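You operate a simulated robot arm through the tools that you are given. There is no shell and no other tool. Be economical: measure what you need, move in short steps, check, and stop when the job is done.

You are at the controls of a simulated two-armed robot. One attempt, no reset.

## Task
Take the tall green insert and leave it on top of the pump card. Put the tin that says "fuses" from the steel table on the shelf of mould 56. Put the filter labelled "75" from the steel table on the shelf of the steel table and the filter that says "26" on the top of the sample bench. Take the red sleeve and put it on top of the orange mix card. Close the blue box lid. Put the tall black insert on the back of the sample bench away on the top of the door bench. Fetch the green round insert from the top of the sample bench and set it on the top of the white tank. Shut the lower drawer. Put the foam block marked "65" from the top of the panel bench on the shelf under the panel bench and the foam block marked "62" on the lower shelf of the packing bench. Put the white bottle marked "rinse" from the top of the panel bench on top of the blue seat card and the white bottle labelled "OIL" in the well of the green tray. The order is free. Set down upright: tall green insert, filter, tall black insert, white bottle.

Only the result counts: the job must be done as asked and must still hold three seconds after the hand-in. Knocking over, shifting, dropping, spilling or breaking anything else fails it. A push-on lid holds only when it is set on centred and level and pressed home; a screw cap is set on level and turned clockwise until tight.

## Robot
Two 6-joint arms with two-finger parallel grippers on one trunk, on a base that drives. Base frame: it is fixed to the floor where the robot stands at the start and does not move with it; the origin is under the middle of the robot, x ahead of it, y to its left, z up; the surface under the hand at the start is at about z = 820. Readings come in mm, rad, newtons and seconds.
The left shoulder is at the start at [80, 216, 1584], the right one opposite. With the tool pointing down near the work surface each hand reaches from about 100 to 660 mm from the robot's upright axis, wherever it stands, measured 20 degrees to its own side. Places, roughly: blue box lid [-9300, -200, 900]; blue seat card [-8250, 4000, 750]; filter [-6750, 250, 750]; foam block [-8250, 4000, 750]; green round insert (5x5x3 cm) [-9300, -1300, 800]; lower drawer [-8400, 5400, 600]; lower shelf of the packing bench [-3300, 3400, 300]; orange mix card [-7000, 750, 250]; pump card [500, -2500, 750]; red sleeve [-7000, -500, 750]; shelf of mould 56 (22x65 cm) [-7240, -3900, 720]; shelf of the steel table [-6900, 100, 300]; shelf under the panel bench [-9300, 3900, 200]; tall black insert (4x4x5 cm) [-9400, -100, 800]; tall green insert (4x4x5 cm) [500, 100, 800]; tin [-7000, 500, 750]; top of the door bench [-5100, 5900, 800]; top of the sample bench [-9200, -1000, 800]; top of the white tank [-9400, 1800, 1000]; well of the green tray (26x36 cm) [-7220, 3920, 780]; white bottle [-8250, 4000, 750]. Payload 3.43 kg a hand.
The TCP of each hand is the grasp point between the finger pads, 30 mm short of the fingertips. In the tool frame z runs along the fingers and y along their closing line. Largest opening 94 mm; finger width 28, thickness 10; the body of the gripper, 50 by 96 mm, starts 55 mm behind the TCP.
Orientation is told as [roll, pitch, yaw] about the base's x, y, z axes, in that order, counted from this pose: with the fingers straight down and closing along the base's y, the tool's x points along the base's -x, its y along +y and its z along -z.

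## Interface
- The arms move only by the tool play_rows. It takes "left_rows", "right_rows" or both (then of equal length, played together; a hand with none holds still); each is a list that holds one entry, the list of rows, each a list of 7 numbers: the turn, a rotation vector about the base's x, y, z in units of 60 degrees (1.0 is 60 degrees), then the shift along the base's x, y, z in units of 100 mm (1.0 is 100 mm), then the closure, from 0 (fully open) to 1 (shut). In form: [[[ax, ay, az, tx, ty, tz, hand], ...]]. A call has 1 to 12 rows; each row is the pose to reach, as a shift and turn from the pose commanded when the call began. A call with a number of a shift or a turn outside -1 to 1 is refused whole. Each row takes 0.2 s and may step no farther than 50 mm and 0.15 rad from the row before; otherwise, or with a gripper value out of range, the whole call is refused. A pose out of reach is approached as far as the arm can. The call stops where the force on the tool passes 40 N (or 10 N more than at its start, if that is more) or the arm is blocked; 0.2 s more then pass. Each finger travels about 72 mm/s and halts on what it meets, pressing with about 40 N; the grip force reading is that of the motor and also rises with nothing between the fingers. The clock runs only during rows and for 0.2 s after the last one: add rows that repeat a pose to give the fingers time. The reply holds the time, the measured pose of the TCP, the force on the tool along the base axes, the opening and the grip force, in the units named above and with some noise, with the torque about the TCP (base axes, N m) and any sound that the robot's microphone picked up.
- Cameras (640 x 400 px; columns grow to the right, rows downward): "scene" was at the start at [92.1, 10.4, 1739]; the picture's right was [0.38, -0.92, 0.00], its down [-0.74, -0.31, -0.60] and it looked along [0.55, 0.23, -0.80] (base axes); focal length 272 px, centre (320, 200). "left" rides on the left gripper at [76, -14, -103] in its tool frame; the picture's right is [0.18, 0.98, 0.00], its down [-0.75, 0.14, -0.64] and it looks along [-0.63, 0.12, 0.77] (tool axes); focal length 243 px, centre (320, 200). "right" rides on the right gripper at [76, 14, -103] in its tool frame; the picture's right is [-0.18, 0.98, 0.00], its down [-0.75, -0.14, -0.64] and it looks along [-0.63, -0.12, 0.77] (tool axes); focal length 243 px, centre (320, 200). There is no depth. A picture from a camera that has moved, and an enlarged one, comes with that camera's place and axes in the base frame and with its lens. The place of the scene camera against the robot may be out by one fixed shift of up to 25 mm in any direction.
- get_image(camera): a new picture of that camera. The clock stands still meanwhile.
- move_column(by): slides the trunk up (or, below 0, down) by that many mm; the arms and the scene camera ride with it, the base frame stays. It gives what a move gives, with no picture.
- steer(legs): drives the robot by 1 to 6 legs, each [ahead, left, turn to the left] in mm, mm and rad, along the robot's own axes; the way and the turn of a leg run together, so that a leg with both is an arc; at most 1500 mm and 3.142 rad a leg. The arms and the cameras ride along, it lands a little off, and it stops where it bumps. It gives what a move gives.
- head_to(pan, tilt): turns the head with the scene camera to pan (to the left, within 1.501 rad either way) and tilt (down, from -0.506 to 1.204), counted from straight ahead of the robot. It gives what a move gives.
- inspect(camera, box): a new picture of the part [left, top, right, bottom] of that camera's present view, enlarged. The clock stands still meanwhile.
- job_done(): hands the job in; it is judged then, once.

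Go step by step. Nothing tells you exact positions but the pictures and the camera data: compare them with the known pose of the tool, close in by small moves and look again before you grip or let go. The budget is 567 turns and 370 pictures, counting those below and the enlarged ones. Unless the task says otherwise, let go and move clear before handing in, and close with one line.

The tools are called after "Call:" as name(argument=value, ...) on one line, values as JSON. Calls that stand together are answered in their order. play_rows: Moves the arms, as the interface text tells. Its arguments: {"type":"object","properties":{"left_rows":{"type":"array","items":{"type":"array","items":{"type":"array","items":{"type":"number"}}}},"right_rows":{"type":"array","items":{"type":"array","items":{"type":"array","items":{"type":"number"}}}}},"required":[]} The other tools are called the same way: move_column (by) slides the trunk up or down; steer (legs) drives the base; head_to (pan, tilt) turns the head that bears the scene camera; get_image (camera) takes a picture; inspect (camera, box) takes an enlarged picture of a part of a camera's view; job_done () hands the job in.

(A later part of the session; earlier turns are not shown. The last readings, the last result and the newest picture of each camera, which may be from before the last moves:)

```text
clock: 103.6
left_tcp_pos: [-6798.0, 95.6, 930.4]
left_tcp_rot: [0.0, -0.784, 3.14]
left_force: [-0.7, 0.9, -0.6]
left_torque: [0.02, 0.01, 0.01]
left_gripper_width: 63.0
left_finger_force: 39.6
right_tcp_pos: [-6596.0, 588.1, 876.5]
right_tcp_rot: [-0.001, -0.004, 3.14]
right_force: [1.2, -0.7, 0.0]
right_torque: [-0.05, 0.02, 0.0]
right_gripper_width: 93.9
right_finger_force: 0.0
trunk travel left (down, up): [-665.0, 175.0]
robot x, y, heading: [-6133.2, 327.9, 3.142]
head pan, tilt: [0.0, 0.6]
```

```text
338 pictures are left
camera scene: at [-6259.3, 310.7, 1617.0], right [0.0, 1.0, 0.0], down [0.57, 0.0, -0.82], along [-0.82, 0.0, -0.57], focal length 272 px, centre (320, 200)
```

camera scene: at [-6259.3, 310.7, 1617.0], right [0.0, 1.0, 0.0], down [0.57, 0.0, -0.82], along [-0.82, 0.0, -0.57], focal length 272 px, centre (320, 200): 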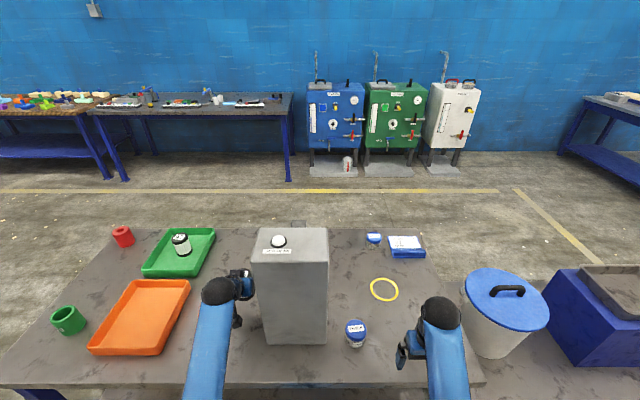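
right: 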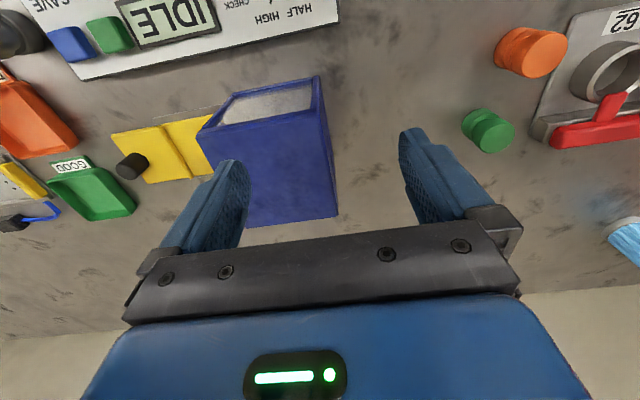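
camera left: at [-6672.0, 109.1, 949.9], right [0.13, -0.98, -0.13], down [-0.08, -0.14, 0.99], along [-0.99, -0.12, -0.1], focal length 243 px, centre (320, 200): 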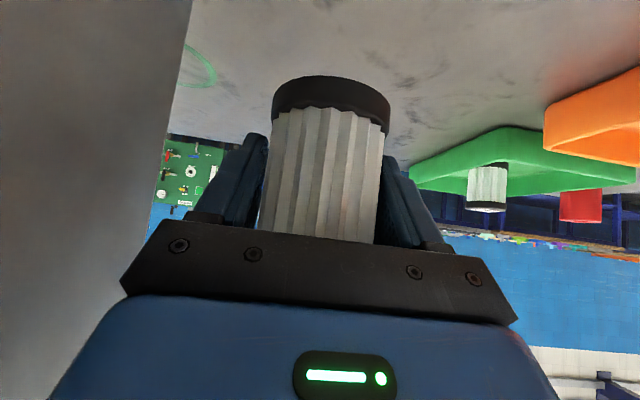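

The filter is held (63 mm wide). I back out, lower the trunk and look at the shelf.

Call:
steer(legs=[[-450, 0, 0], [0, 130, 0]])

Call:
move_column(by=-400)

Call:
get_image(camera="left")

Call:
get_image(camera="scene")

```text
clock: 107.2
left_tcp_pos: [-6352.3, -23.3, 932.2]
left_tcp_rot: [0.001, -0.786, 3.123]
left_force: [0.1, 1.0, -1.2]
left_torque: [-0.04, 0.03, 0.01]
left_gripper_width: 63.2
left_finger_force: 40.0
right_tcp_pos: [-6141.7, 467.2, 875.8]
right_tcp_rot: [0.0, -0.003, 3.122]
right_force: [1.4, 0.3, -0.7]
right_torque: [-0.08, -0.01, 0.01]
right_gripper_width: 94.2
right_finger_force: 0.0
trunk travel left (down, up): [-665.0, 175.0]
robot x, y, heading: [-5681.4, 196.8, 3.12]
head pan, tilt: [0.0, 0.6]
```

```text
clock: 111.0
left_tcp_pos: [-6352.4, -23.8, 529.5]
left_tcp_rot: [-0.001, -0.783, 3.123]
left_force: [-0.5, -0.3, -1.3]
left_torque: [-0.02, 0.01, -0.02]
left_gripper_width: 63.1
left_finger_force: 40.1
right_tcp_pos: [-6143.8, 465.0, 476.4]
right_tcp_rot: [0.0, -0.003, 3.124]
right_force: [-0.2, 0.9, 0.8]
right_torque: [0.03, 0.0, 0.0]
right_gripper_width: 94.0
right_finger_force: 0.1
trunk travel left (down, up): [-265.0, 575.0]
robot x, y, heading: [-5685.9, 197.6, 3.121]
head pan, tilt: [0.0, 0.6]
```

```text
337 pictures are left
camera left: at [-6226.3, -12.3, 549.8], right [0.11, -0.99, -0.13], down [-0.08, -0.14, 0.99], along [-0.99, -0.1, -0.1], focal length 243 px, centre (320, 200)
```

left: 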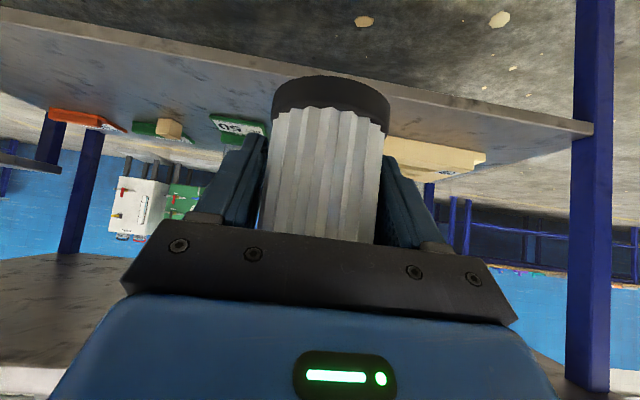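

```text
336 pictures are left
camera scene: at [-5809.8, 182.3, 1217.1], right [0.02, 1.0, 0.0], down [0.57, -0.01, -0.82], along [-0.82, 0.02, -0.57], focal length 272 px, centre (320, 200)
```

scene: 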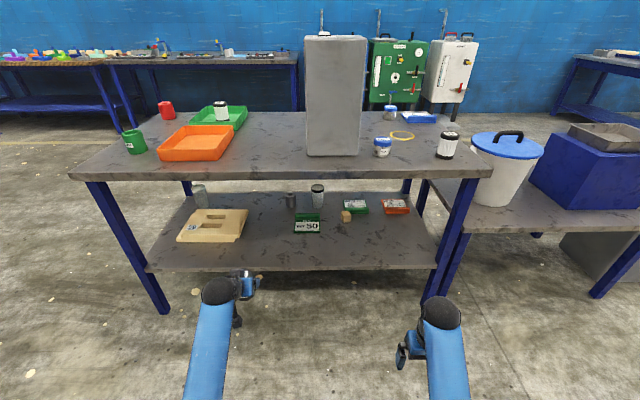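

Shelf is at z≈323 with its front edge near x=-6581; the spot at y≈-20 is free between the wooden block and the green card. I lower a little and drive in.

Call:
move_column(by=-115)

Call:
steer(legs=[[0, 0, 0.02], [250, 0, 0]])

Call:
get_image(camera="left")

Call:
get_image(camera="scene")

```text
clock: 112.5
left_tcp_pos: [-6353.2, -23.9, 416.3]
left_tcp_rot: [-0.001, -0.783, 3.124]
left_force: [0.0, 0.2, -2.0]
left_torque: [-0.01, 0.05, -0.01]
left_gripper_width: 63.1
left_finger_force: 39.6
right_tcp_pos: [-6142.9, 464.9, 361.9]
right_tcp_rot: [-0.001, -0.005, 3.123]
right_force: [0.3, -0.9, 0.4]
right_torque: [0.02, -0.02, 0.0]
right_gripper_width: 94.2
right_finger_force: 0.1
trunk travel left (down, up): [-150.0, 690.0]
robot x, y, heading: [-5687.2, 198.3, 3.125]
head pan, tilt: [0.0, 0.6]
```

```text
clock: 114.7
left_tcp_pos: [-6598.4, -35.5, 415.6]
left_tcp_rot: [-0.001, -0.785, 3.14]
left_force: [0.7, 0.5, -0.6]
left_torque: [-0.04, -0.02, 0.04]
left_gripper_width: 63.2
left_finger_force: 40.1
right_tcp_pos: [-6396.8, 457.5, 360.5]
right_tcp_rot: [-0.001, -0.004, 3.141]
right_force: [0.0, 1.1, -0.7]
right_torque: [-0.04, -0.05, -0.03]
right_gripper_width: 93.9
right_finger_force: 0.0
trunk travel left (down, up): [-150.0, 690.0]
robot x, y, heading: [-5937.1, 195.4, 3.138]
head pan, tilt: [0.0, 0.6]
```

```text
335 pictures are left
camera left: at [-6472.6, -21.1, 434.3], right [0.13, -0.98, -0.13], down [-0.08, -0.14, 0.99], along [-0.99, -0.12, -0.1], focal length 243 px, centre (320, 200)
```

left: 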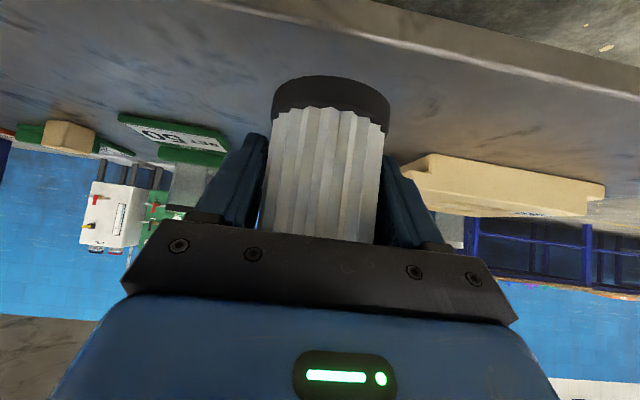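

```text
334 pictures are left
camera scene: at [-6060.1, 180.4, 1102.0], right [0.0, 1.0, 0.0], down [0.57, 0.0, -0.82], along [-0.82, 0.0, -0.57], focal length 272 px, centre (320, 200)
```

scene: 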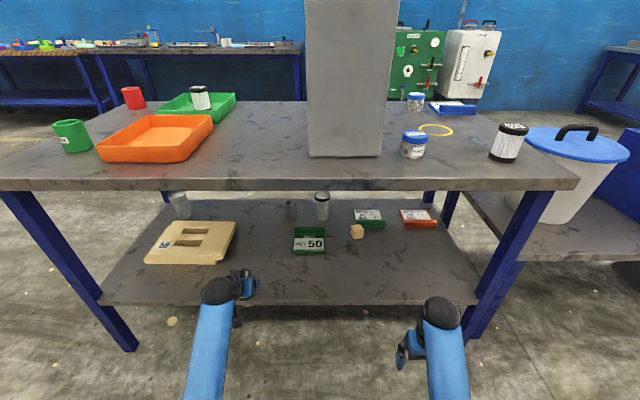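

I extend the hand over the shelf and lower it close.

Call:
play_rows(left_rows=[[[0, 0, 0, -0.4, 0.05, 0, 0.9], [0, 0, 0, -0.85, 0.1, 0, 0.9], [0, 0, 0, -0.85, 0.1, -0.2, 0.9], [0, 0, 0, -0.85, 0.1, -0.4, 0.9], [0, 0, 0, -0.85, 0.1, -0.4, 0.9]]])

Call:
get_image(camera="left")

Call:
inspect(camera="scene", box=[160, 210, 320, 310])

```text
clock: 115.9
left_tcp_pos: [-6684.2, -22.2, 374.8]
left_tcp_rot: [0.0, -0.784, 3.138]
left_force: [-0.2, -0.3, -1.3]
left_torque: [0.02, 0.01, 0.04]
left_gripper_width: 63.1
left_finger_force: 40.5
right_tcp_pos: [-6397.5, 457.5, 360.2]
right_tcp_rot: [0.001, -0.002, 3.14]
right_force: [-0.7, -0.8, -0.4]
right_torque: [0.0, 0.01, -0.01]
right_gripper_width: 93.8
right_finger_force: 0.1
trunk travel left (down, up): [-150.0, 690.0]
robot x, y, heading: [-5934.8, 197.4, 3.141]
head pan, tilt: [0.0, 0.6]
```

```text
333 pictures are left
camera left: at [-6557.6, -9.7, 393.8], right [0.13, -0.98, -0.13], down [-0.08, -0.14, 0.99], along [-0.99, -0.12, -0.1], focal length 243 px, centre (320, 200)
```

left: 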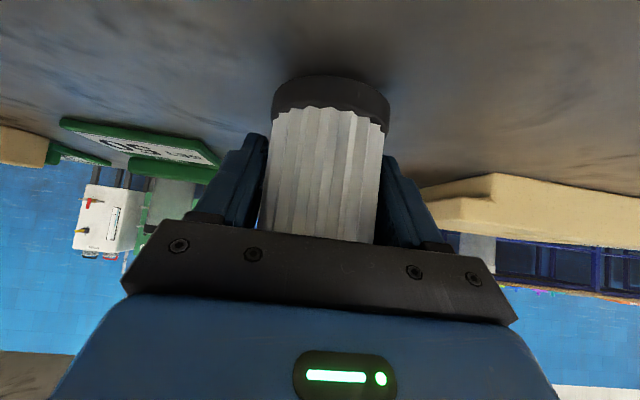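

```text
4.00 times, centred on (240, 260) of scene
camera zoom: at [-6059.4, 180.4, 1102.1], right [0.0, 1.0, 0.0], down [0.57, 0.0, -0.82], along [-0.82, 0.0, -0.57], focal length 1086 px, centre (640, -40)
```

zoom: 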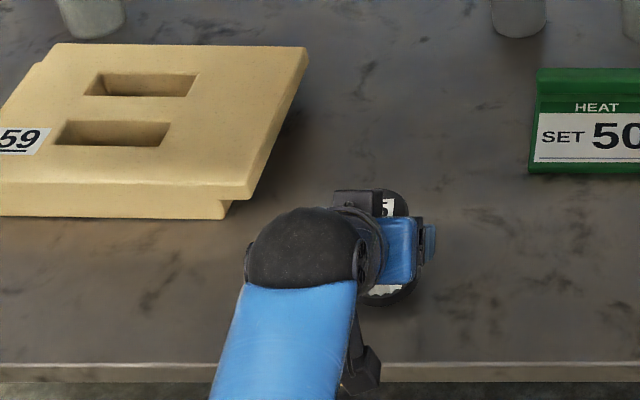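

Well inside the shelf. Lowering in fine steps to contact.

Call:
play_rows(left_rows=[[[0, 0, 0, 0, 0, -0.03, 0.9], [0, 0, 0, 0, 0, -0.06, 0.9], [0, 0, 0, 0, 0, -0.08, 0.9], [0, 0, 0, 0, 0, -0.1, 0.9], [0, 0, 0, 0, 0, -0.1, 0.9]]])

```text
clock: 117.1
left_tcp_pos: [-6684.4, -23.0, 365.8]
left_tcp_rot: [-0.002, -0.785, 3.141]
left_force: [0.7, -1.0, -1.0]
left_torque: [0.03, 0.03, 0.03]
left_gripper_width: 62.8
left_finger_force: 40.5
right_tcp_pos: [-6396.7, 457.9, 361.8]
right_tcp_rot: [-0.001, -0.003, 3.139]
right_force: [-0.4, 0.9, -0.1]
right_torque: [-0.02, -0.02, 0.04]
right_gripper_width: 93.9
right_finger_force: 0.0
trunk travel left (down, up): [-150.0, 690.0]
robot x, y, heading: [-5931.5, 196.2, 3.14]
head pan, tilt: [0.0, 0.6]
```

Call:
play_rows(left_rows=[[[0, 0, 0, 0, 0, -0.03, 0.9], [0, 0, 0, 0, 0, -0.06, 0.9], [0, 0, 0, 0, 0, -0.09, 0.9], [0, 0, 0, 0, 0, -0.12, 0.9], [0, 0, 0, 0, 0, -0.15, 0.9], [0, 0, 0, 0, 0, -0.18, 0.9]]])

```text
clock: 118.2
left_tcp_pos: [-6689.8, -25.2, 364.3]
left_tcp_rot: [0.0, -0.811, 3.14]
left_force: [-2.5, -0.5, 13.9]
left_torque: [-0.08, -0.41, 0.01]
left_gripper_width: 63.2
left_finger_force: 39.9
right_tcp_pos: [-6395.5, 457.1, 361.5]
right_tcp_rot: [0.0, -0.004, 3.14]
right_force: [0.3, 0.1, 0.2]
right_torque: [-0.02, 0.0, -0.02]
right_gripper_width: 93.7
right_finger_force: 0.1
trunk travel left (down, up): [-150.0, 690.0]
robot x, y, heading: [-5934.1, 197.5, 3.139]
head pan, tilt: [0.0, 0.6]
stopped in row 5 (left hand): the force on the tool passed its limit at 42 N (the readings are from after the stop); the commanded pose is now the measured one
```

Contact. I undo the slight tilt, release and draw back.

Call:
play_rows(left_rows=[[[0, -0.025, 0, 0.03, 0, 0.02, 0.9], [0, -0.025, 0, 0.03, 0, 0.02, 0.9], [0, -0.025, 0, 0.03, 0, 0.02, 0.4], [0, -0.025, 0, 0.03, 0, 0.02, 0.0], [0, -0.025, 0, 0.03, 0, 0.02, 0.0], [0, -0.025, 0, 0.2, 0, 0.1, 0.0], [0, -0.025, 0, 0.55, 0, 0.3, 0.0], [0, -0.025, 0, 1.0, 0, 0.5, 0.0]]])

Call:
get_image(camera="left")

```text
clock: 120.0
left_tcp_pos: [-6588.3, -24.4, 407.5]
left_tcp_rot: [-0.001, -0.772, 3.14]
left_force: [-0.4, -0.3, 0.0]
left_torque: [0.0, -0.01, -0.01]
left_gripper_width: 94.1
left_finger_force: 0.0
right_tcp_pos: [-6396.2, 459.1, 360.7]
right_tcp_rot: [0.001, -0.003, 3.139]
right_force: [-0.9, -1.1, 0.7]
right_torque: [-0.01, -0.01, 0.0]
right_gripper_width: 93.6
right_finger_force: 0.1
trunk travel left (down, up): [-150.0, 690.0]
robot x, y, heading: [-5934.7, 199.3, 3.141]
head pan, tilt: [0.0, 0.6]
```

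```text
331 pictures are left
camera left: at [-6462.5, -10.2, 427.5], right [0.13, -0.98, -0.13], down [-0.09, -0.14, 0.99], along [-0.99, -0.12, -0.11], focal length 243 px, centre (320, 200)
```

left: 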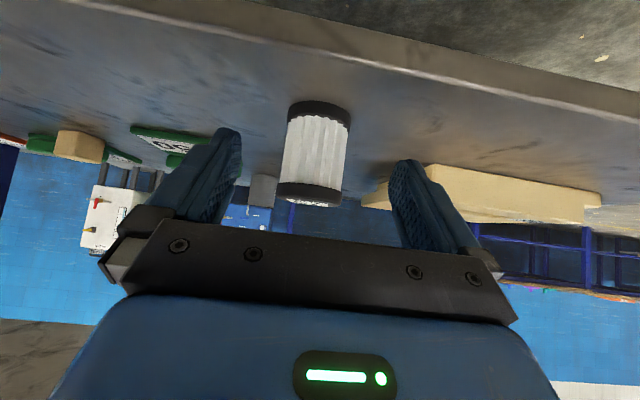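

Filter "75" stands upright on the shelf. Next the "fuses" tin: I back off, raise the trunk and tilt the right hand.

Call:
steer(legs=[[-200, 0, 0]])

Call:
move_column(by=480)

Call:
play_rows(right_rows=[[[0, 0.125, 0, 0, 0, 0, 0], [0, 0.25, 0, 0, 0, 0, 0], [0, 0.375, 0, 0, 0, 0, 0], [0, 0.5, 0, 0, 0, 0, 0], [0, 0.625, 0, 0, 0, 0, 0], [0, 0.75, 0, 0, 0, 0, 0], [0, 0.75, 0, 0, 0, 0, 0]]])

Call:
get_image(camera="right")

```text
clock: 121.6
left_tcp_pos: [-6386.6, -30.7, 406.7]
left_tcp_rot: [0.001, -0.777, -3.132]
left_force: [1.6, 0.7, -0.5]
left_torque: [0.02, 0.0, 0.01]
left_gripper_width: 94.1
left_finger_force: 0.1
right_tcp_pos: [-6199.3, 453.7, 360.8]
right_tcp_rot: [0.001, -0.003, -3.134]
right_force: [1.1, 0.5, -0.2]
right_torque: [0.04, 0.0, -0.01]
right_gripper_width: 94.2
right_finger_force: 0.0
trunk travel left (down, up): [-150.0, 690.0]
robot x, y, heading: [-5733.5, 197.7, -3.137]
head pan, tilt: [0.0, 0.6]
```

```text
refused: 480 is not a number from -400 to 400
```

```text
clock: 123.2
left_tcp_pos: [-6387.1, -29.7, 406.0]
left_tcp_rot: [0.0, -0.775, -3.133]
left_force: [0.7, -0.5, -1.0]
left_torque: [0.01, -0.01, 0.01]
left_gripper_width: 94.0
left_finger_force: 0.1
right_tcp_pos: [-6199.2, 453.7, 361.3]
right_tcp_rot: [-0.008, -0.79, -3.131]
right_force: [-0.5, 0.9, -0.8]
right_torque: [0.0, -0.02, -0.04]
right_gripper_width: 94.2
right_finger_force: 0.0
trunk travel left (down, up): [-150.0, 690.0]
robot x, y, heading: [-5732.3, 198.1, -3.134]
head pan, tilt: [0.0, 0.6]
```

```text
330 pictures are left
camera right: at [-6072.3, 439.8, 378.7], right [-0.12, -0.98, 0.12], down [-0.08, 0.13, 0.99], along [-0.99, 0.11, -0.09], focal length 243 px, centre (320, 200)
```

right: 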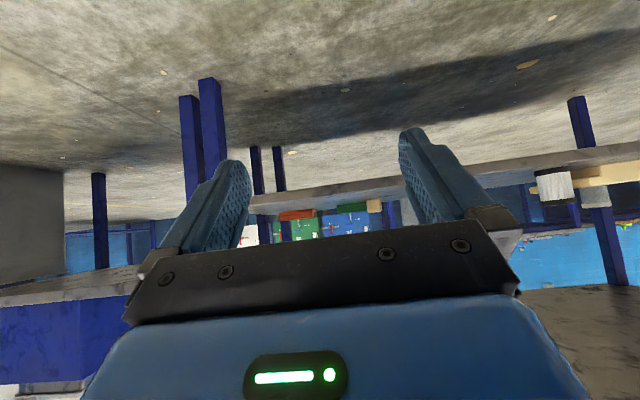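

Raising in two strokes, moving over to the tin line.

Call:
move_column(by=400)

Call:
move_column(by=100)

Call:
steer(legs=[[200, 35, -0.006]])

Call:
get_image(camera="right")

Call:
get_image(camera="scene")

```text
clock: 127.0
left_tcp_pos: [-6387.4, -28.5, 805.6]
left_tcp_rot: [-0.001, -0.774, -3.135]
left_force: [0.6, -0.1, -0.3]
left_torque: [-0.01, -0.01, -0.01]
left_gripper_width: 93.9
left_finger_force: 0.2
right_tcp_pos: [-6200.8, 454.3, 760.8]
right_tcp_rot: [-0.009, -0.789, -3.132]
right_force: [0.2, -0.4, -0.2]
right_torque: [-0.01, -0.01, -0.04]
right_gripper_width: 94.0
right_finger_force: 0.0
trunk travel left (down, up): [-550.0, 290.0]
robot x, y, heading: [-5733.7, 197.6, -3.135]
head pan, tilt: [0.0, 0.6]
```

```text
clock: 128.4
left_tcp_pos: [-6387.3, -30.9, 907.4]
left_tcp_rot: [-0.001, -0.776, -3.133]
left_force: [0.1, -0.2, -0.1]
left_torque: [0.03, -0.02, -0.02]
left_gripper_width: 94.0
left_finger_force: 0.1
right_tcp_pos: [-6199.7, 454.4, 861.9]
right_tcp_rot: [-0.009, -0.79, -3.131]
right_force: [0.6, -0.4, -1.1]
right_torque: [-0.03, 0.01, -0.01]
right_gripper_width: 94.1
right_finger_force: 0.1
trunk travel left (down, up): [-650.0, 190.0]
robot x, y, heading: [-5732.8, 199.1, -3.129]
head pan, tilt: [0.0, 0.6]
```

```text
clock: 129.9
left_tcp_pos: [-6576.2, -66.0, 908.2]
left_tcp_rot: [0.001, -0.777, -3.135]
left_force: [0.2, -0.2, 0.4]
left_torque: [-0.01, -0.04, 0.02]
left_gripper_width: 94.2
left_finger_force: 0.1
right_tcp_pos: [-6388.7, 419.2, 863.0]
right_tcp_rot: [-0.008, -0.79, -3.134]
right_force: [1.4, -0.2, -0.4]
right_torque: [-0.03, 0.0, -0.01]
right_gripper_width: 94.0
right_finger_force: 0.0
trunk travel left (down, up): [-650.0, 190.0]
robot x, y, heading: [-5921.8, 159.0, -3.135]
head pan, tilt: [0.0, 0.6]
```

```text
329 pictures are left
camera right: at [-6261.7, 404.5, 879.4], right [-0.13, -0.98, 0.13], down [-0.07, 0.14, 0.99], along [-0.99, 0.12, -0.09], focal length 243 px, centre (320, 200)
```

right: 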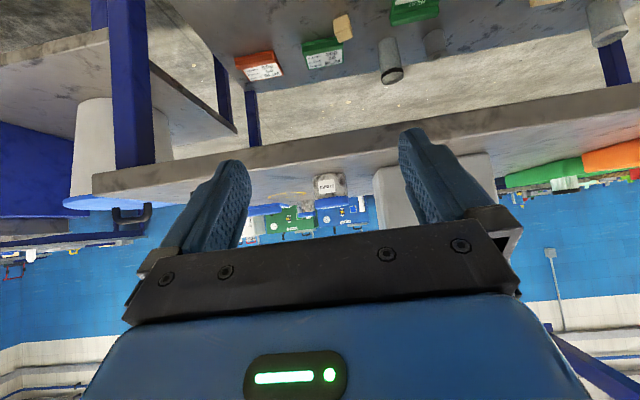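

```text
328 pictures are left
camera scene: at [-6047.3, 144.4, 1602.5], right [-0.01, 1.0, 0.0], down [0.56, 0.0, -0.83], along [-0.83, -0.01, -0.56], focal length 272 px, centre (320, 200)
```

scene: 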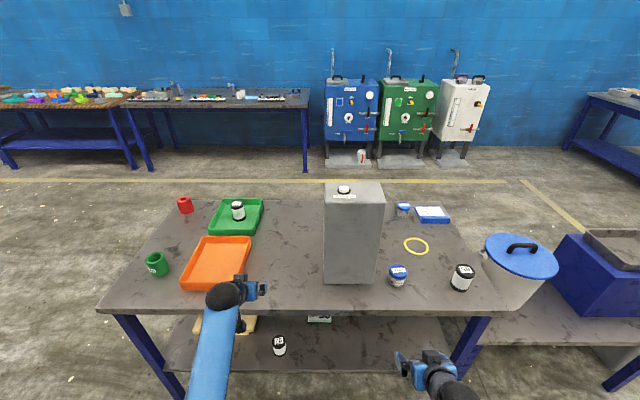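

The tin is about [-6690, 432], mid height z≈822. I raise the left hand for clearance, lower the trunk and approach.

Call:
play_rows(left_rows=[[[0, 0, 0, 0, 0, 0.4, 0], [0, 0, 0, 0, 0, 0.8, 0], [0, 0, 0, 0, 0, 0.8, 0]]])

Call:
move_column(by=-30)

Call:
steer(legs=[[190, -13, -0.006]])

Call:
get_image(camera="right")

```text
clock: 130.8
left_tcp_pos: [-6576.2, -64.6, 985.3]
left_tcp_rot: [-0.001, -0.771, -3.135]
left_force: [-1.1, -0.2, 0.2]
left_torque: [-0.01, -0.04, -0.02]
left_gripper_width: 94.1
left_finger_force: 0.1
right_tcp_pos: [-6392.0, 418.6, 860.3]
right_tcp_rot: [-0.009, -0.788, -3.132]
right_force: [-1.1, -0.4, -0.4]
right_torque: [-0.03, 0.0, 0.02]
right_gripper_width: 93.7
right_finger_force: 0.0
trunk travel left (down, up): [-650.0, 190.0]
robot x, y, heading: [-5927.2, 161.9, -3.134]
head pan, tilt: [0.0, 0.6]
```

```text
clock: 131.5
left_tcp_pos: [-6574.7, -65.5, 955.7]
left_tcp_rot: [0.0, -0.777, -3.137]
left_force: [0.1, 0.1, 0.3]
left_torque: [0.01, -0.01, -0.01]
left_gripper_width: 94.0
left_finger_force: 0.0
right_tcp_pos: [-6391.6, 417.4, 831.8]
right_tcp_rot: [-0.009, -0.787, -3.133]
right_force: [0.9, 0.4, 0.0]
right_torque: [0.01, 0.0, -0.01]
right_gripper_width: 94.0
right_finger_force: 0.1
trunk travel left (down, up): [-620.0, 220.0]
robot x, y, heading: [-5925.3, 163.2, -3.132]
head pan, tilt: [0.0, 0.6]
```

```text
clock: 133.0
left_tcp_pos: [-6748.4, -56.4, 953.1]
left_tcp_rot: [-0.002, -0.771, -3.13]
left_force: [-0.7, -0.1, 0.5]
left_torque: [0.01, -0.03, 0.01]
left_gripper_width: 94.1
left_finger_force: 0.1
right_tcp_pos: [-6562.0, 428.6, 829.4]
right_tcp_rot: [-0.011, -0.777, -3.127]
right_force: [1.4, 1.3, -0.4]
right_torque: [0.01, -0.05, -0.06]
right_gripper_width: 94.3
right_finger_force: 0.2
trunk travel left (down, up): [-620.0, 220.0]
robot x, y, heading: [-6095.6, 173.4, -3.134]
head pan, tilt: [0.0, 0.6]
stopped in leg 1: the force on the tool passed its limit at 171 N (the readings are from after the stop); the commanded pose is now the measured one
```

```text
327 pictures are left
camera right: at [-6435.0, 413.4, 848.9], right [-0.12, -0.98, 0.12], down [-0.09, 0.13, 0.99], along [-0.99, 0.11, -0.1], focal length 243 px, centre (320, 200)
```

right: 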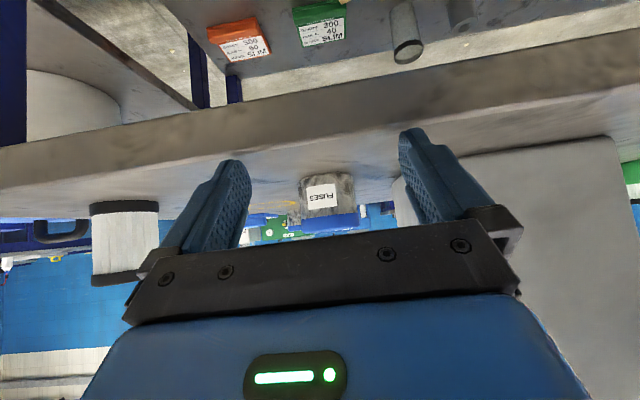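

The tips met the table edge, so the top is a bit higher than I thought. I back off, raise 25 mm and check nothing moved.

Call:
steer(legs=[[-40, 0, 0]])

Call:
move_column(by=30)

Call:
get_image(camera="scene")

Call:
get_image(camera="right")

```text
clock: 133.9
left_tcp_pos: [-6711.5, -55.7, 951.1]
left_tcp_rot: [0.0, -0.768, -3.133]
left_force: [0.0, 0.6, 0.5]
left_torque: [-0.03, -0.02, 0.0]
left_gripper_width: 93.9
left_finger_force: 0.0
right_tcp_pos: [-6526.3, 427.1, 828.1]
right_tcp_rot: [-0.01, -0.773, -3.128]
right_force: [-0.4, 0.3, -0.2]
right_torque: [-0.01, -0.01, -0.03]
right_gripper_width: 94.1
right_finger_force: 0.0
trunk travel left (down, up): [-620.0, 220.0]
robot x, y, heading: [-6057.4, 175.6, -3.131]
head pan, tilt: [0.0, 0.6]
```

```text
clock: 134.7
left_tcp_pos: [-6707.4, -56.0, 985.9]
left_tcp_rot: [-0.001, -0.775, -3.131]
left_force: [0.4, -0.1, -0.4]
left_torque: [-0.01, -0.02, 0.05]
left_gripper_width: 93.7
left_finger_force: 0.1
right_tcp_pos: [-6521.6, 428.1, 860.2]
right_tcp_rot: [-0.009, -0.781, -3.127]
right_force: [0.6, -0.4, 1.0]
right_torque: [0.0, -0.01, 0.0]
right_gripper_width: 94.0
right_finger_force: 0.0
trunk travel left (down, up): [-650.0, 190.0]
robot x, y, heading: [-6057.0, 170.8, -3.132]
head pan, tilt: [0.0, 0.6]
```

```text
326 pictures are left
camera scene: at [-6182.7, 154.3, 1602.2], right [-0.01, 1.0, 0.0], down [0.56, 0.01, -0.83], along [-0.83, -0.01, -0.56], focal length 272 px, centre (320, 200)
```

scene: 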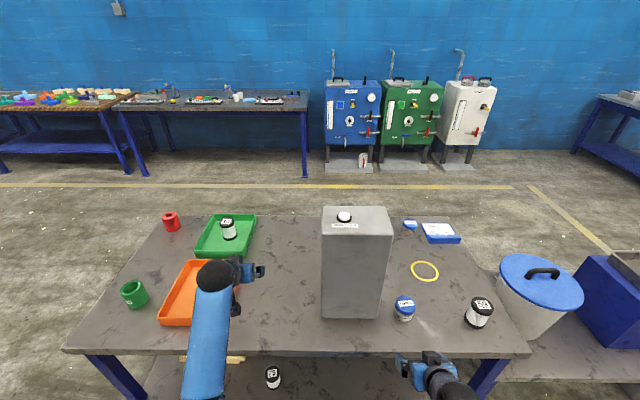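

```text
325 pictures are left
camera right: at [-6394.1, 413.7, 879.9], right [-0.12, -0.98, 0.12], down [-0.09, 0.13, 0.99], along [-0.99, 0.11, -0.1], focal length 243 px, centre (320, 200)
```

right: 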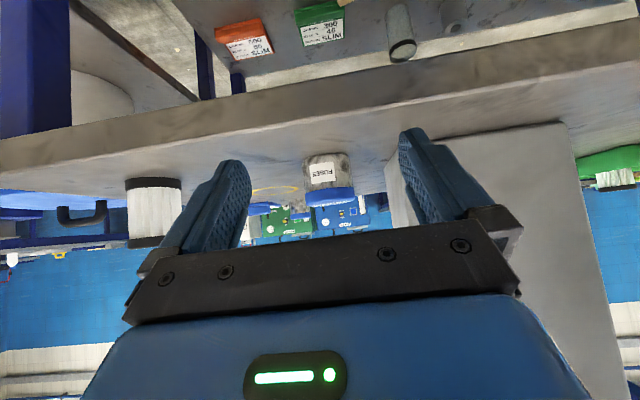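

Nothing moved. I lower slightly (tips ~817) and advance toward the tin.

Call:
move_column(by=-12)

Call:
steer(legs=[[100, -2, 0]])

Call:
get_image(camera="right")

```text
clock: 135.2
left_tcp_pos: [-6707.3, -55.2, 973.3]
left_tcp_rot: [-0.001, -0.774, -3.131]
left_force: [0.1, -0.6, -0.1]
left_torque: [0.03, -0.01, -0.01]
left_gripper_width: 94.0
left_finger_force: 0.1
right_tcp_pos: [-6521.7, 428.4, 848.5]
right_tcp_rot: [-0.008, -0.778, -3.125]
right_force: [0.8, 0.1, 0.6]
right_torque: [0.01, 0.01, -0.01]
right_gripper_width: 94.0
right_finger_force: 0.0
trunk travel left (down, up): [-638.0, 202.0]
robot x, y, heading: [-6058.9, 175.3, -3.136]
head pan, tilt: [0.0, 0.6]
```

```text
clock: 136.4
left_tcp_pos: [-6806.2, -54.3, 974.8]
left_tcp_rot: [0.001, -0.775, -3.13]
left_force: [-0.9, 0.3, 0.4]
left_torque: [0.0, -0.01, -0.01]
left_gripper_width: 94.1
left_finger_force: 0.0
right_tcp_pos: [-6620.6, 428.7, 849.1]
right_tcp_rot: [-0.008, -0.78, -3.127]
right_force: [-0.2, 0.9, -0.1]
right_torque: [0.0, 0.0, 0.01]
right_gripper_width: 94.1
right_finger_force: 0.0
trunk travel left (down, up): [-638.0, 202.0]
robot x, y, heading: [-6158.1, 173.9, -3.133]
head pan, tilt: [0.0, 0.6]
```

```text
324 pictures are left
camera right: at [-6492.8, 414.8, 868.3], right [-0.12, -0.98, 0.12], down [-0.08, 0.13, 0.99], along [-0.99, 0.11, -0.1], focal length 243 px, centre (320, 200)
```

right: 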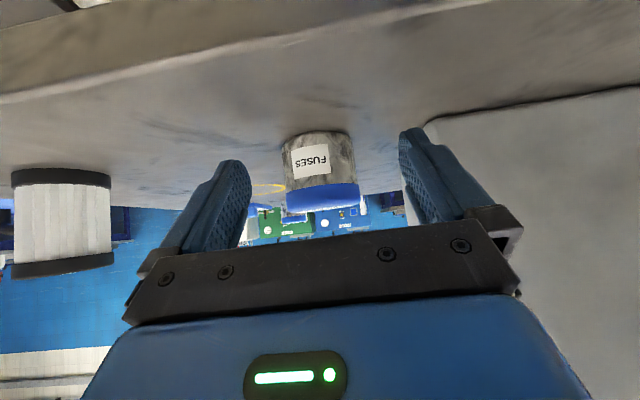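

Tin axis about [-6722, 437], lid from z≈831 up. I grip a little low and short so that the body is held too.

Call:
play_rows(right_rows=[[[0, 0, 0, 0, 0.08, -0.05, 0], [0, 0, 0, -0.45, 0.08, -0.08, 0], [0, 0, 0, -0.87, 0.08, -0.08, 0], [0, 0, 0, -0.87, 0.08, -0.08, 0.8], [0, 0, 0, -0.87, 0.08, -0.08, 0.8], [0, 0, 0, -0.87, 0.08, -0.08, 0.8], [0, 0, 0, -0.87, 0.08, 0.1, 0.8], [0, 0, 0, -0.87, 0.08, 0.5, 0.8], [0, 0, 0, -0.87, 0.08, 0.9, 0.8]]])

Call:
get_image(camera="right")

Call:
get_image(camera="scene")

```text
clock: 138.4
left_tcp_pos: [-6808.6, -54.8, 973.5]
left_tcp_rot: [0.001, -0.774, -3.132]
left_force: [0.1, 0.0, -0.2]
left_torque: [0.0, 0.0, -0.05]
left_gripper_width: 93.8
left_finger_force: 0.0
right_tcp_pos: [-6706.1, 435.3, 938.4]
right_tcp_rot: [-0.009, -0.779, -3.126]
right_force: [0.7, 0.2, -1.9]
right_torque: [-0.02, 0.04, -0.01]
right_gripper_width: 62.8
right_finger_force: 40.1
trunk travel left (down, up): [-638.0, 202.0]
robot x, y, heading: [-6158.6, 173.0, -3.132]
head pan, tilt: [0.0, 0.6]
```

```text
323 pictures are left
camera right: at [-6579.3, 421.8, 957.8], right [-0.12, -0.98, 0.12], down [-0.09, 0.13, 0.99], along [-0.99, 0.11, -0.1], focal length 243 px, centre (320, 200)
```

right: 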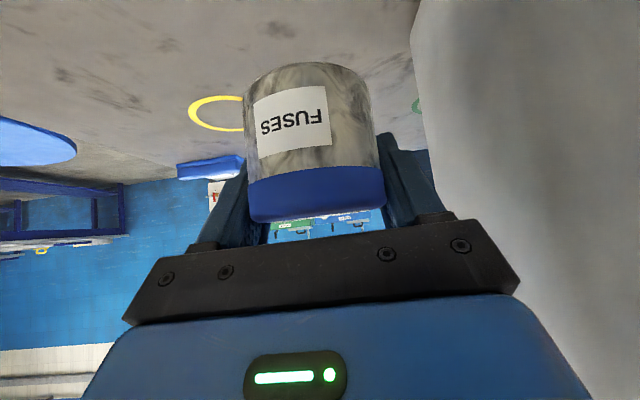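

```text
322 pictures are left
camera scene: at [-6284.3, 155.3, 1590.0], right [-0.01, 1.0, 0.0], down [0.57, 0.01, -0.82], along [-0.82, -0.01, -0.57], focal length 272 px, centre (320, 200)
```

scene: 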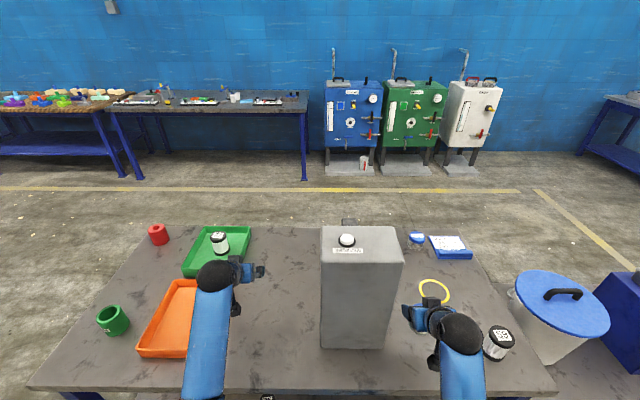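

The tin is held. I now drive round the left end to the back of the table for the red sleeve and the cards.

Call:
steer(legs=[[-400, 0, -0.008], [0, 1450, 0], [1000, 0, 0], [1000, 0, 0], [0, 0, 3.134]])

Call:
head_to(pan=0.3, tilt=0.7)

Call:
get_image(camera="scene")

```text
clock: 164.7
left_tcp_pos: [-7101.4, -988.5, 974.2]
left_tcp_rot: [0.0, -0.773, 0.024]
left_force: [0.5, -0.4, -0.2]
left_torque: [0.02, 0.01, -0.01]
left_gripper_width: 93.7
left_finger_force: 0.1
right_tcp_pos: [-7194.7, -1481.3, 936.5]
right_tcp_rot: [-0.01, -0.778, 0.029]
right_force: [0.5, 0.1, -2.2]
right_torque: [-0.04, 0.0, 0.0]
right_gripper_width: 62.9
right_finger_force: 39.2
trunk travel left (down, up): [-638.0, 202.0]
robot x, y, heading: [-7747.3, -1226.5, 0.023]
head pan, tilt: [0.0, 0.6]
```

```text
clock: 165.5
left_tcp_pos: [-7100.4, -988.8, 974.1]
left_tcp_rot: [-0.001, -0.774, 0.025]
left_force: [-0.3, 0.6, -0.6]
left_torque: [0.01, 0.03, -0.02]
left_gripper_width: 94.1
left_finger_force: 0.0
right_tcp_pos: [-7195.2, -1480.6, 937.7]
right_tcp_rot: [-0.009, -0.778, 0.028]
right_force: [-0.3, 0.1, -1.4]
right_torque: [-0.04, -0.03, -0.01]
right_gripper_width: 63.0
right_finger_force: 40.0
trunk travel left (down, up): [-638.0, 202.0]
robot x, y, heading: [-7746.1, -1226.2, 0.027]
head pan, tilt: [0.3, 0.7]
```

```text
321 pictures are left
camera scene: at [-7641.5, -1217.5, 1581.5], right [0.32, -0.95, 0.0], down [-0.61, -0.2, -0.76], along [0.73, 0.24, -0.64], focal length 272 px, centre (320, 200)
```

scene: 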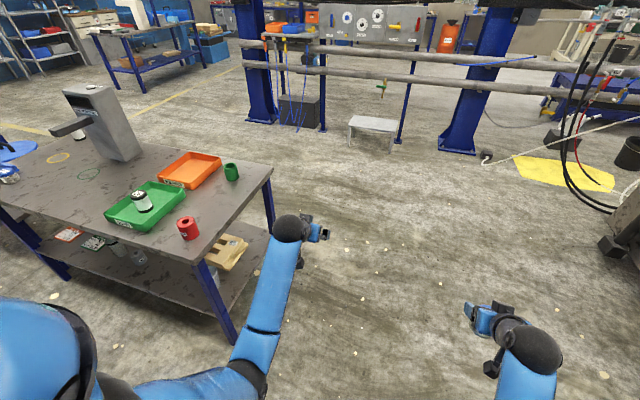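

Red sleeve about [-7106, -507]. I line the left hand up behind it.

Call:
steer(legs=[[-160, 0, -0.027], [0, 495, 0]])

Call:
move_column(by=-115)

Call:
get_image(camera="left")

Call:
get_image(camera="scene")

```text
clock: 169.4
left_tcp_pos: [-7248.9, -528.2, 973.7]
left_tcp_rot: [0.0, -0.773, -0.009]
left_force: [0.0, -0.3, 0.4]
left_torque: [0.03, -0.01, -0.01]
left_gripper_width: 94.2
left_finger_force: 0.1
right_tcp_pos: [-7359.1, -1016.6, 938.0]
right_tcp_rot: [-0.008, -0.779, -0.004]
right_force: [0.3, -0.2, -1.4]
right_torque: [-0.04, -0.03, 0.05]
right_gripper_width: 62.9
right_finger_force: 40.0
trunk travel left (down, up): [-638.0, 202.0]
robot x, y, heading: [-7898.7, -746.1, -0.008]
head pan, tilt: [0.3, 0.7]
```

```text
clock: 170.8
left_tcp_pos: [-7248.7, -528.0, 858.6]
left_tcp_rot: [0.001, -0.773, -0.008]
left_force: [0.5, 0.2, 0.5]
left_torque: [0.02, -0.03, 0.04]
left_gripper_width: 93.7
left_finger_force: 0.1
right_tcp_pos: [-7358.2, -1016.3, 823.8]
right_tcp_rot: [-0.01, -0.778, -0.005]
right_force: [0.0, -1.1, -1.7]
right_torque: [-0.02, 0.0, 0.0]
right_gripper_width: 62.8
right_finger_force: 40.4
trunk travel left (down, up): [-523.0, 317.0]
robot x, y, heading: [-7899.5, -744.5, -0.013]
head pan, tilt: [0.3, 0.7]
```

```text
320 pictures are left
camera left: at [-7375.0, -541.3, 879.2], right [-0.12, 0.98, -0.13], down [0.09, 0.14, 0.99], along [0.99, 0.11, -0.11], focal length 243 px, centre (320, 200)
```

left: 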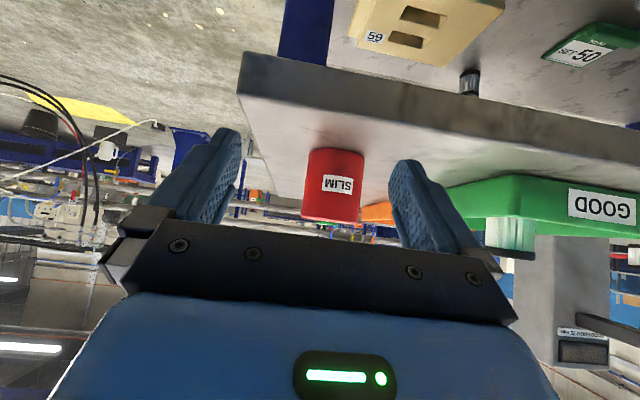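

```text
319 pictures are left
camera scene: at [-7795.9, -738.9, 1466.5], right [0.29, -0.96, 0.0], down [-0.62, -0.19, -0.76], along [0.73, 0.22, -0.64], focal length 272 px, centre (320, 200)
```

scene: 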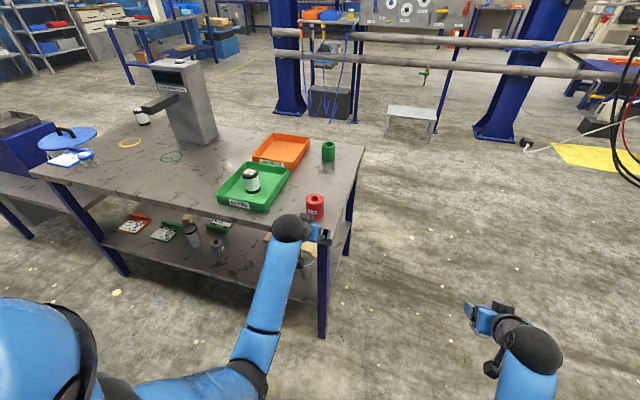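

Sleeve axis about [-7106, -499], 68 mm wide. Closing in.

Call:
steer(legs=[[60, 20, 0.01]])

Call:
get_image(camera="left")

```text
clock: 171.8
left_tcp_pos: [-7192.6, -500.9, 860.5]
left_tcp_rot: [-0.001, -0.776, 0.001]
left_force: [-0.4, -1.2, -0.1]
left_torque: [0.0, 0.02, -0.03]
left_gripper_width: 94.1
left_finger_force: 0.0
right_tcp_pos: [-7298.1, -991.7, 824.8]
right_tcp_rot: [-0.008, -0.78, 0.006]
right_force: [0.0, -0.5, -0.5]
right_torque: [0.02, -0.03, 0.02]
right_gripper_width: 62.9
right_finger_force: 40.0
trunk travel left (down, up): [-523.0, 317.0]
robot x, y, heading: [-7844.1, -725.3, 0.007]
head pan, tilt: [0.3, 0.7]
```

```text
318 pictures are left
camera left: at [-7319.2, -516.2, 880.1], right [-0.13, 0.98, -0.13], down [0.09, 0.14, 0.99], along [0.99, 0.12, -0.11], focal length 243 px, centre (320, 200)
```

left: 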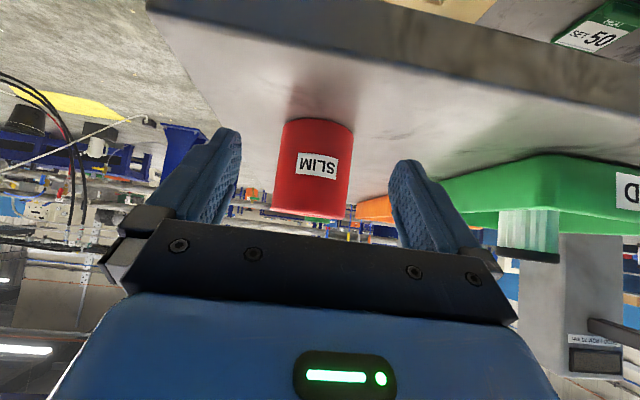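

Going in and gripping the sleeve.

Call:
play_rows(left_rows=[[[0, 0, 0, 0.2, 0.03, -0.15, 0], [0, 0, 0, 0.55, 0.03, -0.15, 0], [0, 0, 0, 0.9, 0.03, -0.15, 0], [0, 0, 0, 0.9, 0.03, -0.15, 0.8], [0, 0, 0, 0.9, 0.03, -0.15, 0.8], [0, 0, 0, 0.9, 0.03, -0.15, 0.8], [0, 0, 0, 0.9, 0.03, 0.1, 0.8], [0, 0, 0, 0.9, 0.03, 0.4, 0.8], [0, 0, 0, 0.9, 0.03, 0.8, 0.8]]])

Call:
get_image(camera="left")

```text
clock: 173.8
left_tcp_pos: [-7099.7, -497.3, 938.0]
left_tcp_rot: [0.001, -0.774, 0.004]
left_force: [-0.1, -0.5, -1.9]
left_torque: [0.01, -0.01, 0.01]
left_gripper_width: 65.3
left_finger_force: 40.2
right_tcp_pos: [-7296.0, -991.3, 823.3]
right_tcp_rot: [-0.01, -0.779, 0.006]
right_force: [0.0, 0.6, -0.8]
right_torque: [-0.02, -0.01, -0.01]
right_gripper_width: 62.6
right_finger_force: 40.3
trunk travel left (down, up): [-523.0, 317.0]
robot x, y, heading: [-7840.4, -725.1, 0.009]
head pan, tilt: [0.3, 0.7]
```

```text
317 pictures are left
camera left: at [-7225.6, -513.6, 959.1], right [-0.13, 0.98, -0.13], down [0.09, 0.14, 0.99], along [0.99, 0.12, -0.11], focal length 243 px, centre (320, 200)
```

left: 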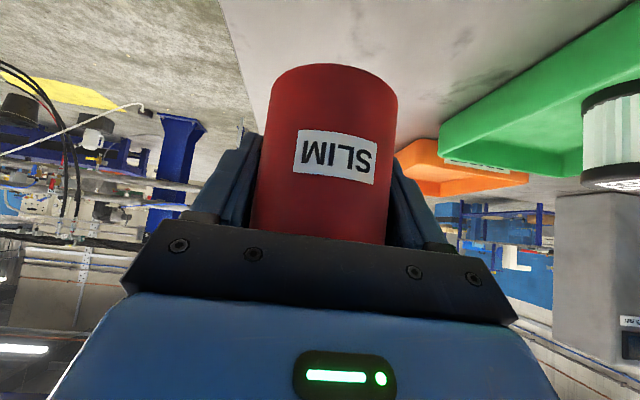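

Sleeve held. I pull the right hand (tin) in, back away and line up with the orange card from the back side.

Call:
play_rows(right_rows=[[[0, 0, 0, -0.4, 0, 0.2, 0.8], [0, 0, 0, -0.8, 0, 0.4, 0.8], [0, 0, 0, -1.0, 0, 0.6, 0.8]]])

Call:
steer(legs=[[-300, 0, -0.009], [0, 1120, 0]])

Call:
move_column(by=-400)

Call:
get_image(camera="left")

Call:
get_image(camera="scene")

```text
clock: 174.6
left_tcp_pos: [-7098.0, -498.3, 937.6]
left_tcp_rot: [-0.003, -0.774, 0.003]
left_force: [-0.2, -0.7, -2.5]
left_torque: [0.01, -0.02, 0.06]
left_gripper_width: 65.6
left_finger_force: 40.3
right_tcp_pos: [-7400.9, -989.7, 883.0]
right_tcp_rot: [-0.007, -0.776, 0.006]
right_force: [0.0, 0.3, -1.2]
right_torque: [-0.01, -0.02, 0.0]
right_gripper_width: 62.8
right_finger_force: 39.9
trunk travel left (down, up): [-523.0, 317.0]
robot x, y, heading: [-7843.1, -725.0, 0.005]
head pan, tilt: [0.3, 0.7]
```

```text
clock: 182.0
left_tcp_pos: [-7400.8, 613.6, 938.5]
left_tcp_rot: [0.0, -0.773, -0.006]
left_force: [0.0, 0.2, -1.4]
left_torque: [0.0, -0.03, -0.01]
left_gripper_width: 65.7
left_finger_force: 40.2
right_tcp_pos: [-7706.1, 124.1, 883.7]
right_tcp_rot: [-0.009, -0.778, 0.0]
right_force: [0.1, 0.2, -1.6]
right_torque: [0.04, -0.05, 0.0]
right_gripper_width: 62.8
right_finger_force: 40.5
trunk travel left (down, up): [-523.0, 317.0]
robot x, y, heading: [-8147.9, 394.7, -0.002]
head pan, tilt: [0.3, 0.7]
```

```text
clock: 185.9
left_tcp_pos: [-7400.3, 614.0, 537.5]
left_tcp_rot: [-0.001, -0.772, -0.005]
left_force: [0.1, -0.6, -2.2]
left_torque: [-0.01, -0.06, 0.01]
left_gripper_width: 65.4
left_finger_force: 39.8
right_tcp_pos: [-7706.0, 125.8, 483.8]
right_tcp_rot: [-0.008, -0.779, -0.001]
right_force: [0.2, -0.5, -2.3]
right_torque: [-0.03, -0.04, 0.02]
right_gripper_width: 63.0
right_finger_force: 40.0
trunk travel left (down, up): [-123.0, 717.0]
robot x, y, heading: [-8142.8, 392.9, -0.004]
head pan, tilt: [0.3, 0.7]
```

```text
316 pictures are left
camera left: at [-7527.1, 600.4, 558.7], right [-0.13, 0.98, -0.13], down [0.09, 0.14, 0.99], along [0.99, 0.11, -0.11], focal length 243 px, centre (320, 200)
```

left: 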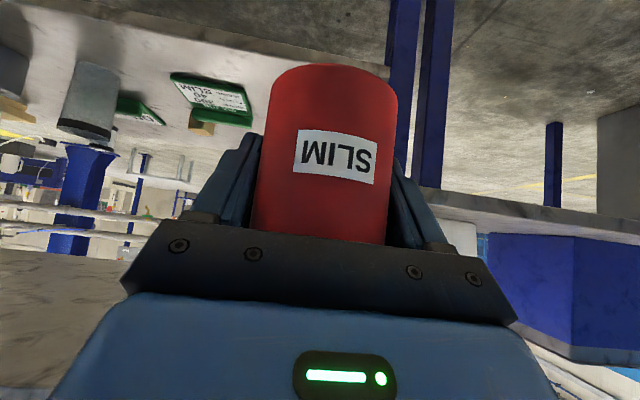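

```text
315 pictures are left
camera scene: at [-8039.6, 399.7, 1066.5], right [0.29, -0.96, 0.0], down [-0.62, -0.19, -0.76], along [0.73, 0.22, -0.64], focal length 272 px, centre (320, 200)
```

scene: 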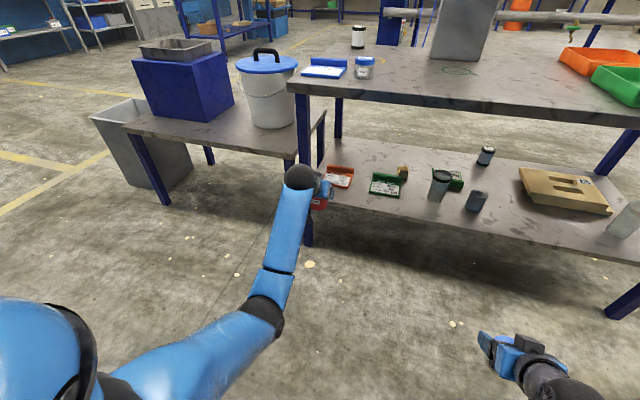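

Orange card about [-7018, 620], close to a table leg; I'll come in at a 0.4 rad angle so the wrist clears the leg. First the right hand gets pulled in and up.

Call:
play_rows(right_rows=[[[0, 0, 0, -0.4, 0, 0.3, 0.8], [0, 0, 0, -0.8, 0, 0.6, 0.8], [0, 0, 0, -1.0, 0, 1.0, 0.8], [0, 0, 0, -1.0, 0, 1.0, 0.8]]])

Call:
steer(legs=[[0, 0, 0.402], [132, -446, 0]])

Call:
head_to(pan=0.2, tilt=0.7)

Call:
get_image(camera="scene")

Call:
get_image(camera="left")

```text
clock: 186.9
left_tcp_pos: [-7401.2, 614.2, 538.4]
left_tcp_rot: [-0.001, -0.774, -0.005]
left_force: [0.8, 0.3, -1.0]
left_torque: [-0.03, -0.01, 0.01]
left_gripper_width: 65.9
left_finger_force: 40.1
right_tcp_pos: [-7705.1, 88.8, 509.8]
right_tcp_rot: [-0.01, -0.778, 0.0]
right_force: [0.0, 0.8, -1.7]
right_torque: [0.06, 0.0, 0.01]
right_gripper_width: 62.6
right_finger_force: 39.9
right hand out of reach, approached as far as the arm can: row 1, 2, 3, 4
trunk travel left (down, up): [-123.0, 717.0]
robot x, y, heading: [-8147.2, 391.7, -0.005]
head pan, tilt: [0.3, 0.7]
```

```text
clock: 190.8
left_tcp_pos: [-7258.3, 539.5, 537.9]
left_tcp_rot: [0.001, -0.774, 0.401]
left_force: [0.0, 0.1, -1.3]
left_torque: [-0.02, -0.01, -0.01]
left_gripper_width: 65.8
left_finger_force: 39.6
right_tcp_pos: [-7331.7, -63.2, 510.6]
right_tcp_rot: [-0.011, -0.776, 0.403]
right_force: [0.1, 0.2, -1.2]
right_torque: [-0.01, -0.01, 0.0]
right_gripper_width: 62.9
right_finger_force: 40.1
trunk travel left (down, up): [-123.0, 717.0]
robot x, y, heading: [-7855.1, 44.6, 0.4]
head pan, tilt: [0.3, 0.7]
```

```text
clock: 191.5
left_tcp_pos: [-7259.0, 538.4, 537.8]
left_tcp_rot: [0.001, -0.773, 0.401]
left_force: [0.2, -0.1, -1.5]
left_torque: [0.0, -0.03, 0.06]
left_gripper_width: 65.7
left_finger_force: 40.3
right_tcp_pos: [-7332.5, -63.4, 510.1]
right_tcp_rot: [-0.009, -0.776, 0.405]
right_force: [1.1, 0.8, -1.6]
right_torque: [0.07, 0.0, -0.02]
right_gripper_width: 62.7
right_finger_force: 40.2
trunk travel left (down, up): [-123.0, 717.0]
robot x, y, heading: [-7859.4, 42.3, 0.399]
head pan, tilt: [0.201, 0.7]
```

```text
314 pictures are left
camera scene: at [-7764.2, 84.5, 1066.4], right [0.57, -0.82, 0.0], down [-0.53, -0.36, -0.76], along [0.63, 0.43, -0.64], focal length 272 px, centre (320, 200)
```

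scene: 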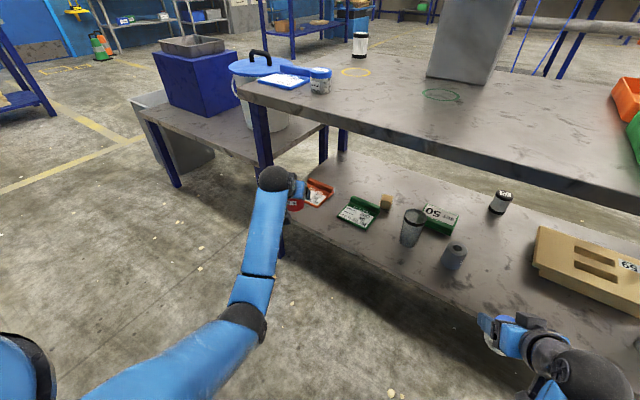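

```text
313 pictures are left
camera left: at [-7370.0, 476.6, 558.5], right [-0.5, 0.85, -0.13], down [0.03, 0.17, 0.99], along [0.86, 0.49, -0.11], focal length 243 px, centre (320, 200)
```

left: 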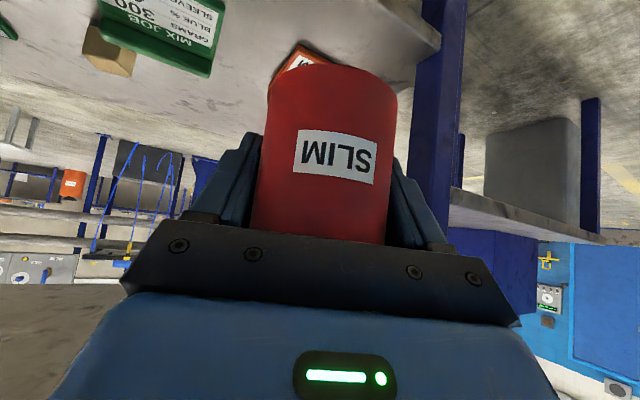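

Call:
inspect(camera="scene", box=[240, 150, 400, 250])

```text
4.00 times, centred on (320, 200) of scene
camera zoom: at [-7764.2, 84.5, 1066.4], right [0.57, -0.82, 0.0], down [-0.53, -0.36, -0.76], along [0.63, 0.43, -0.64], focal length 1086 px, centre (320, 200)
```

zoom: 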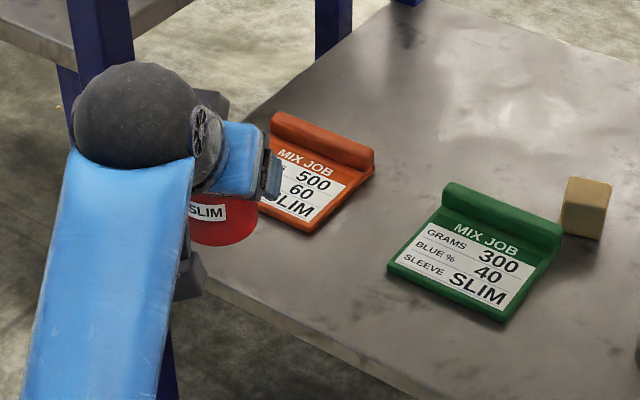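

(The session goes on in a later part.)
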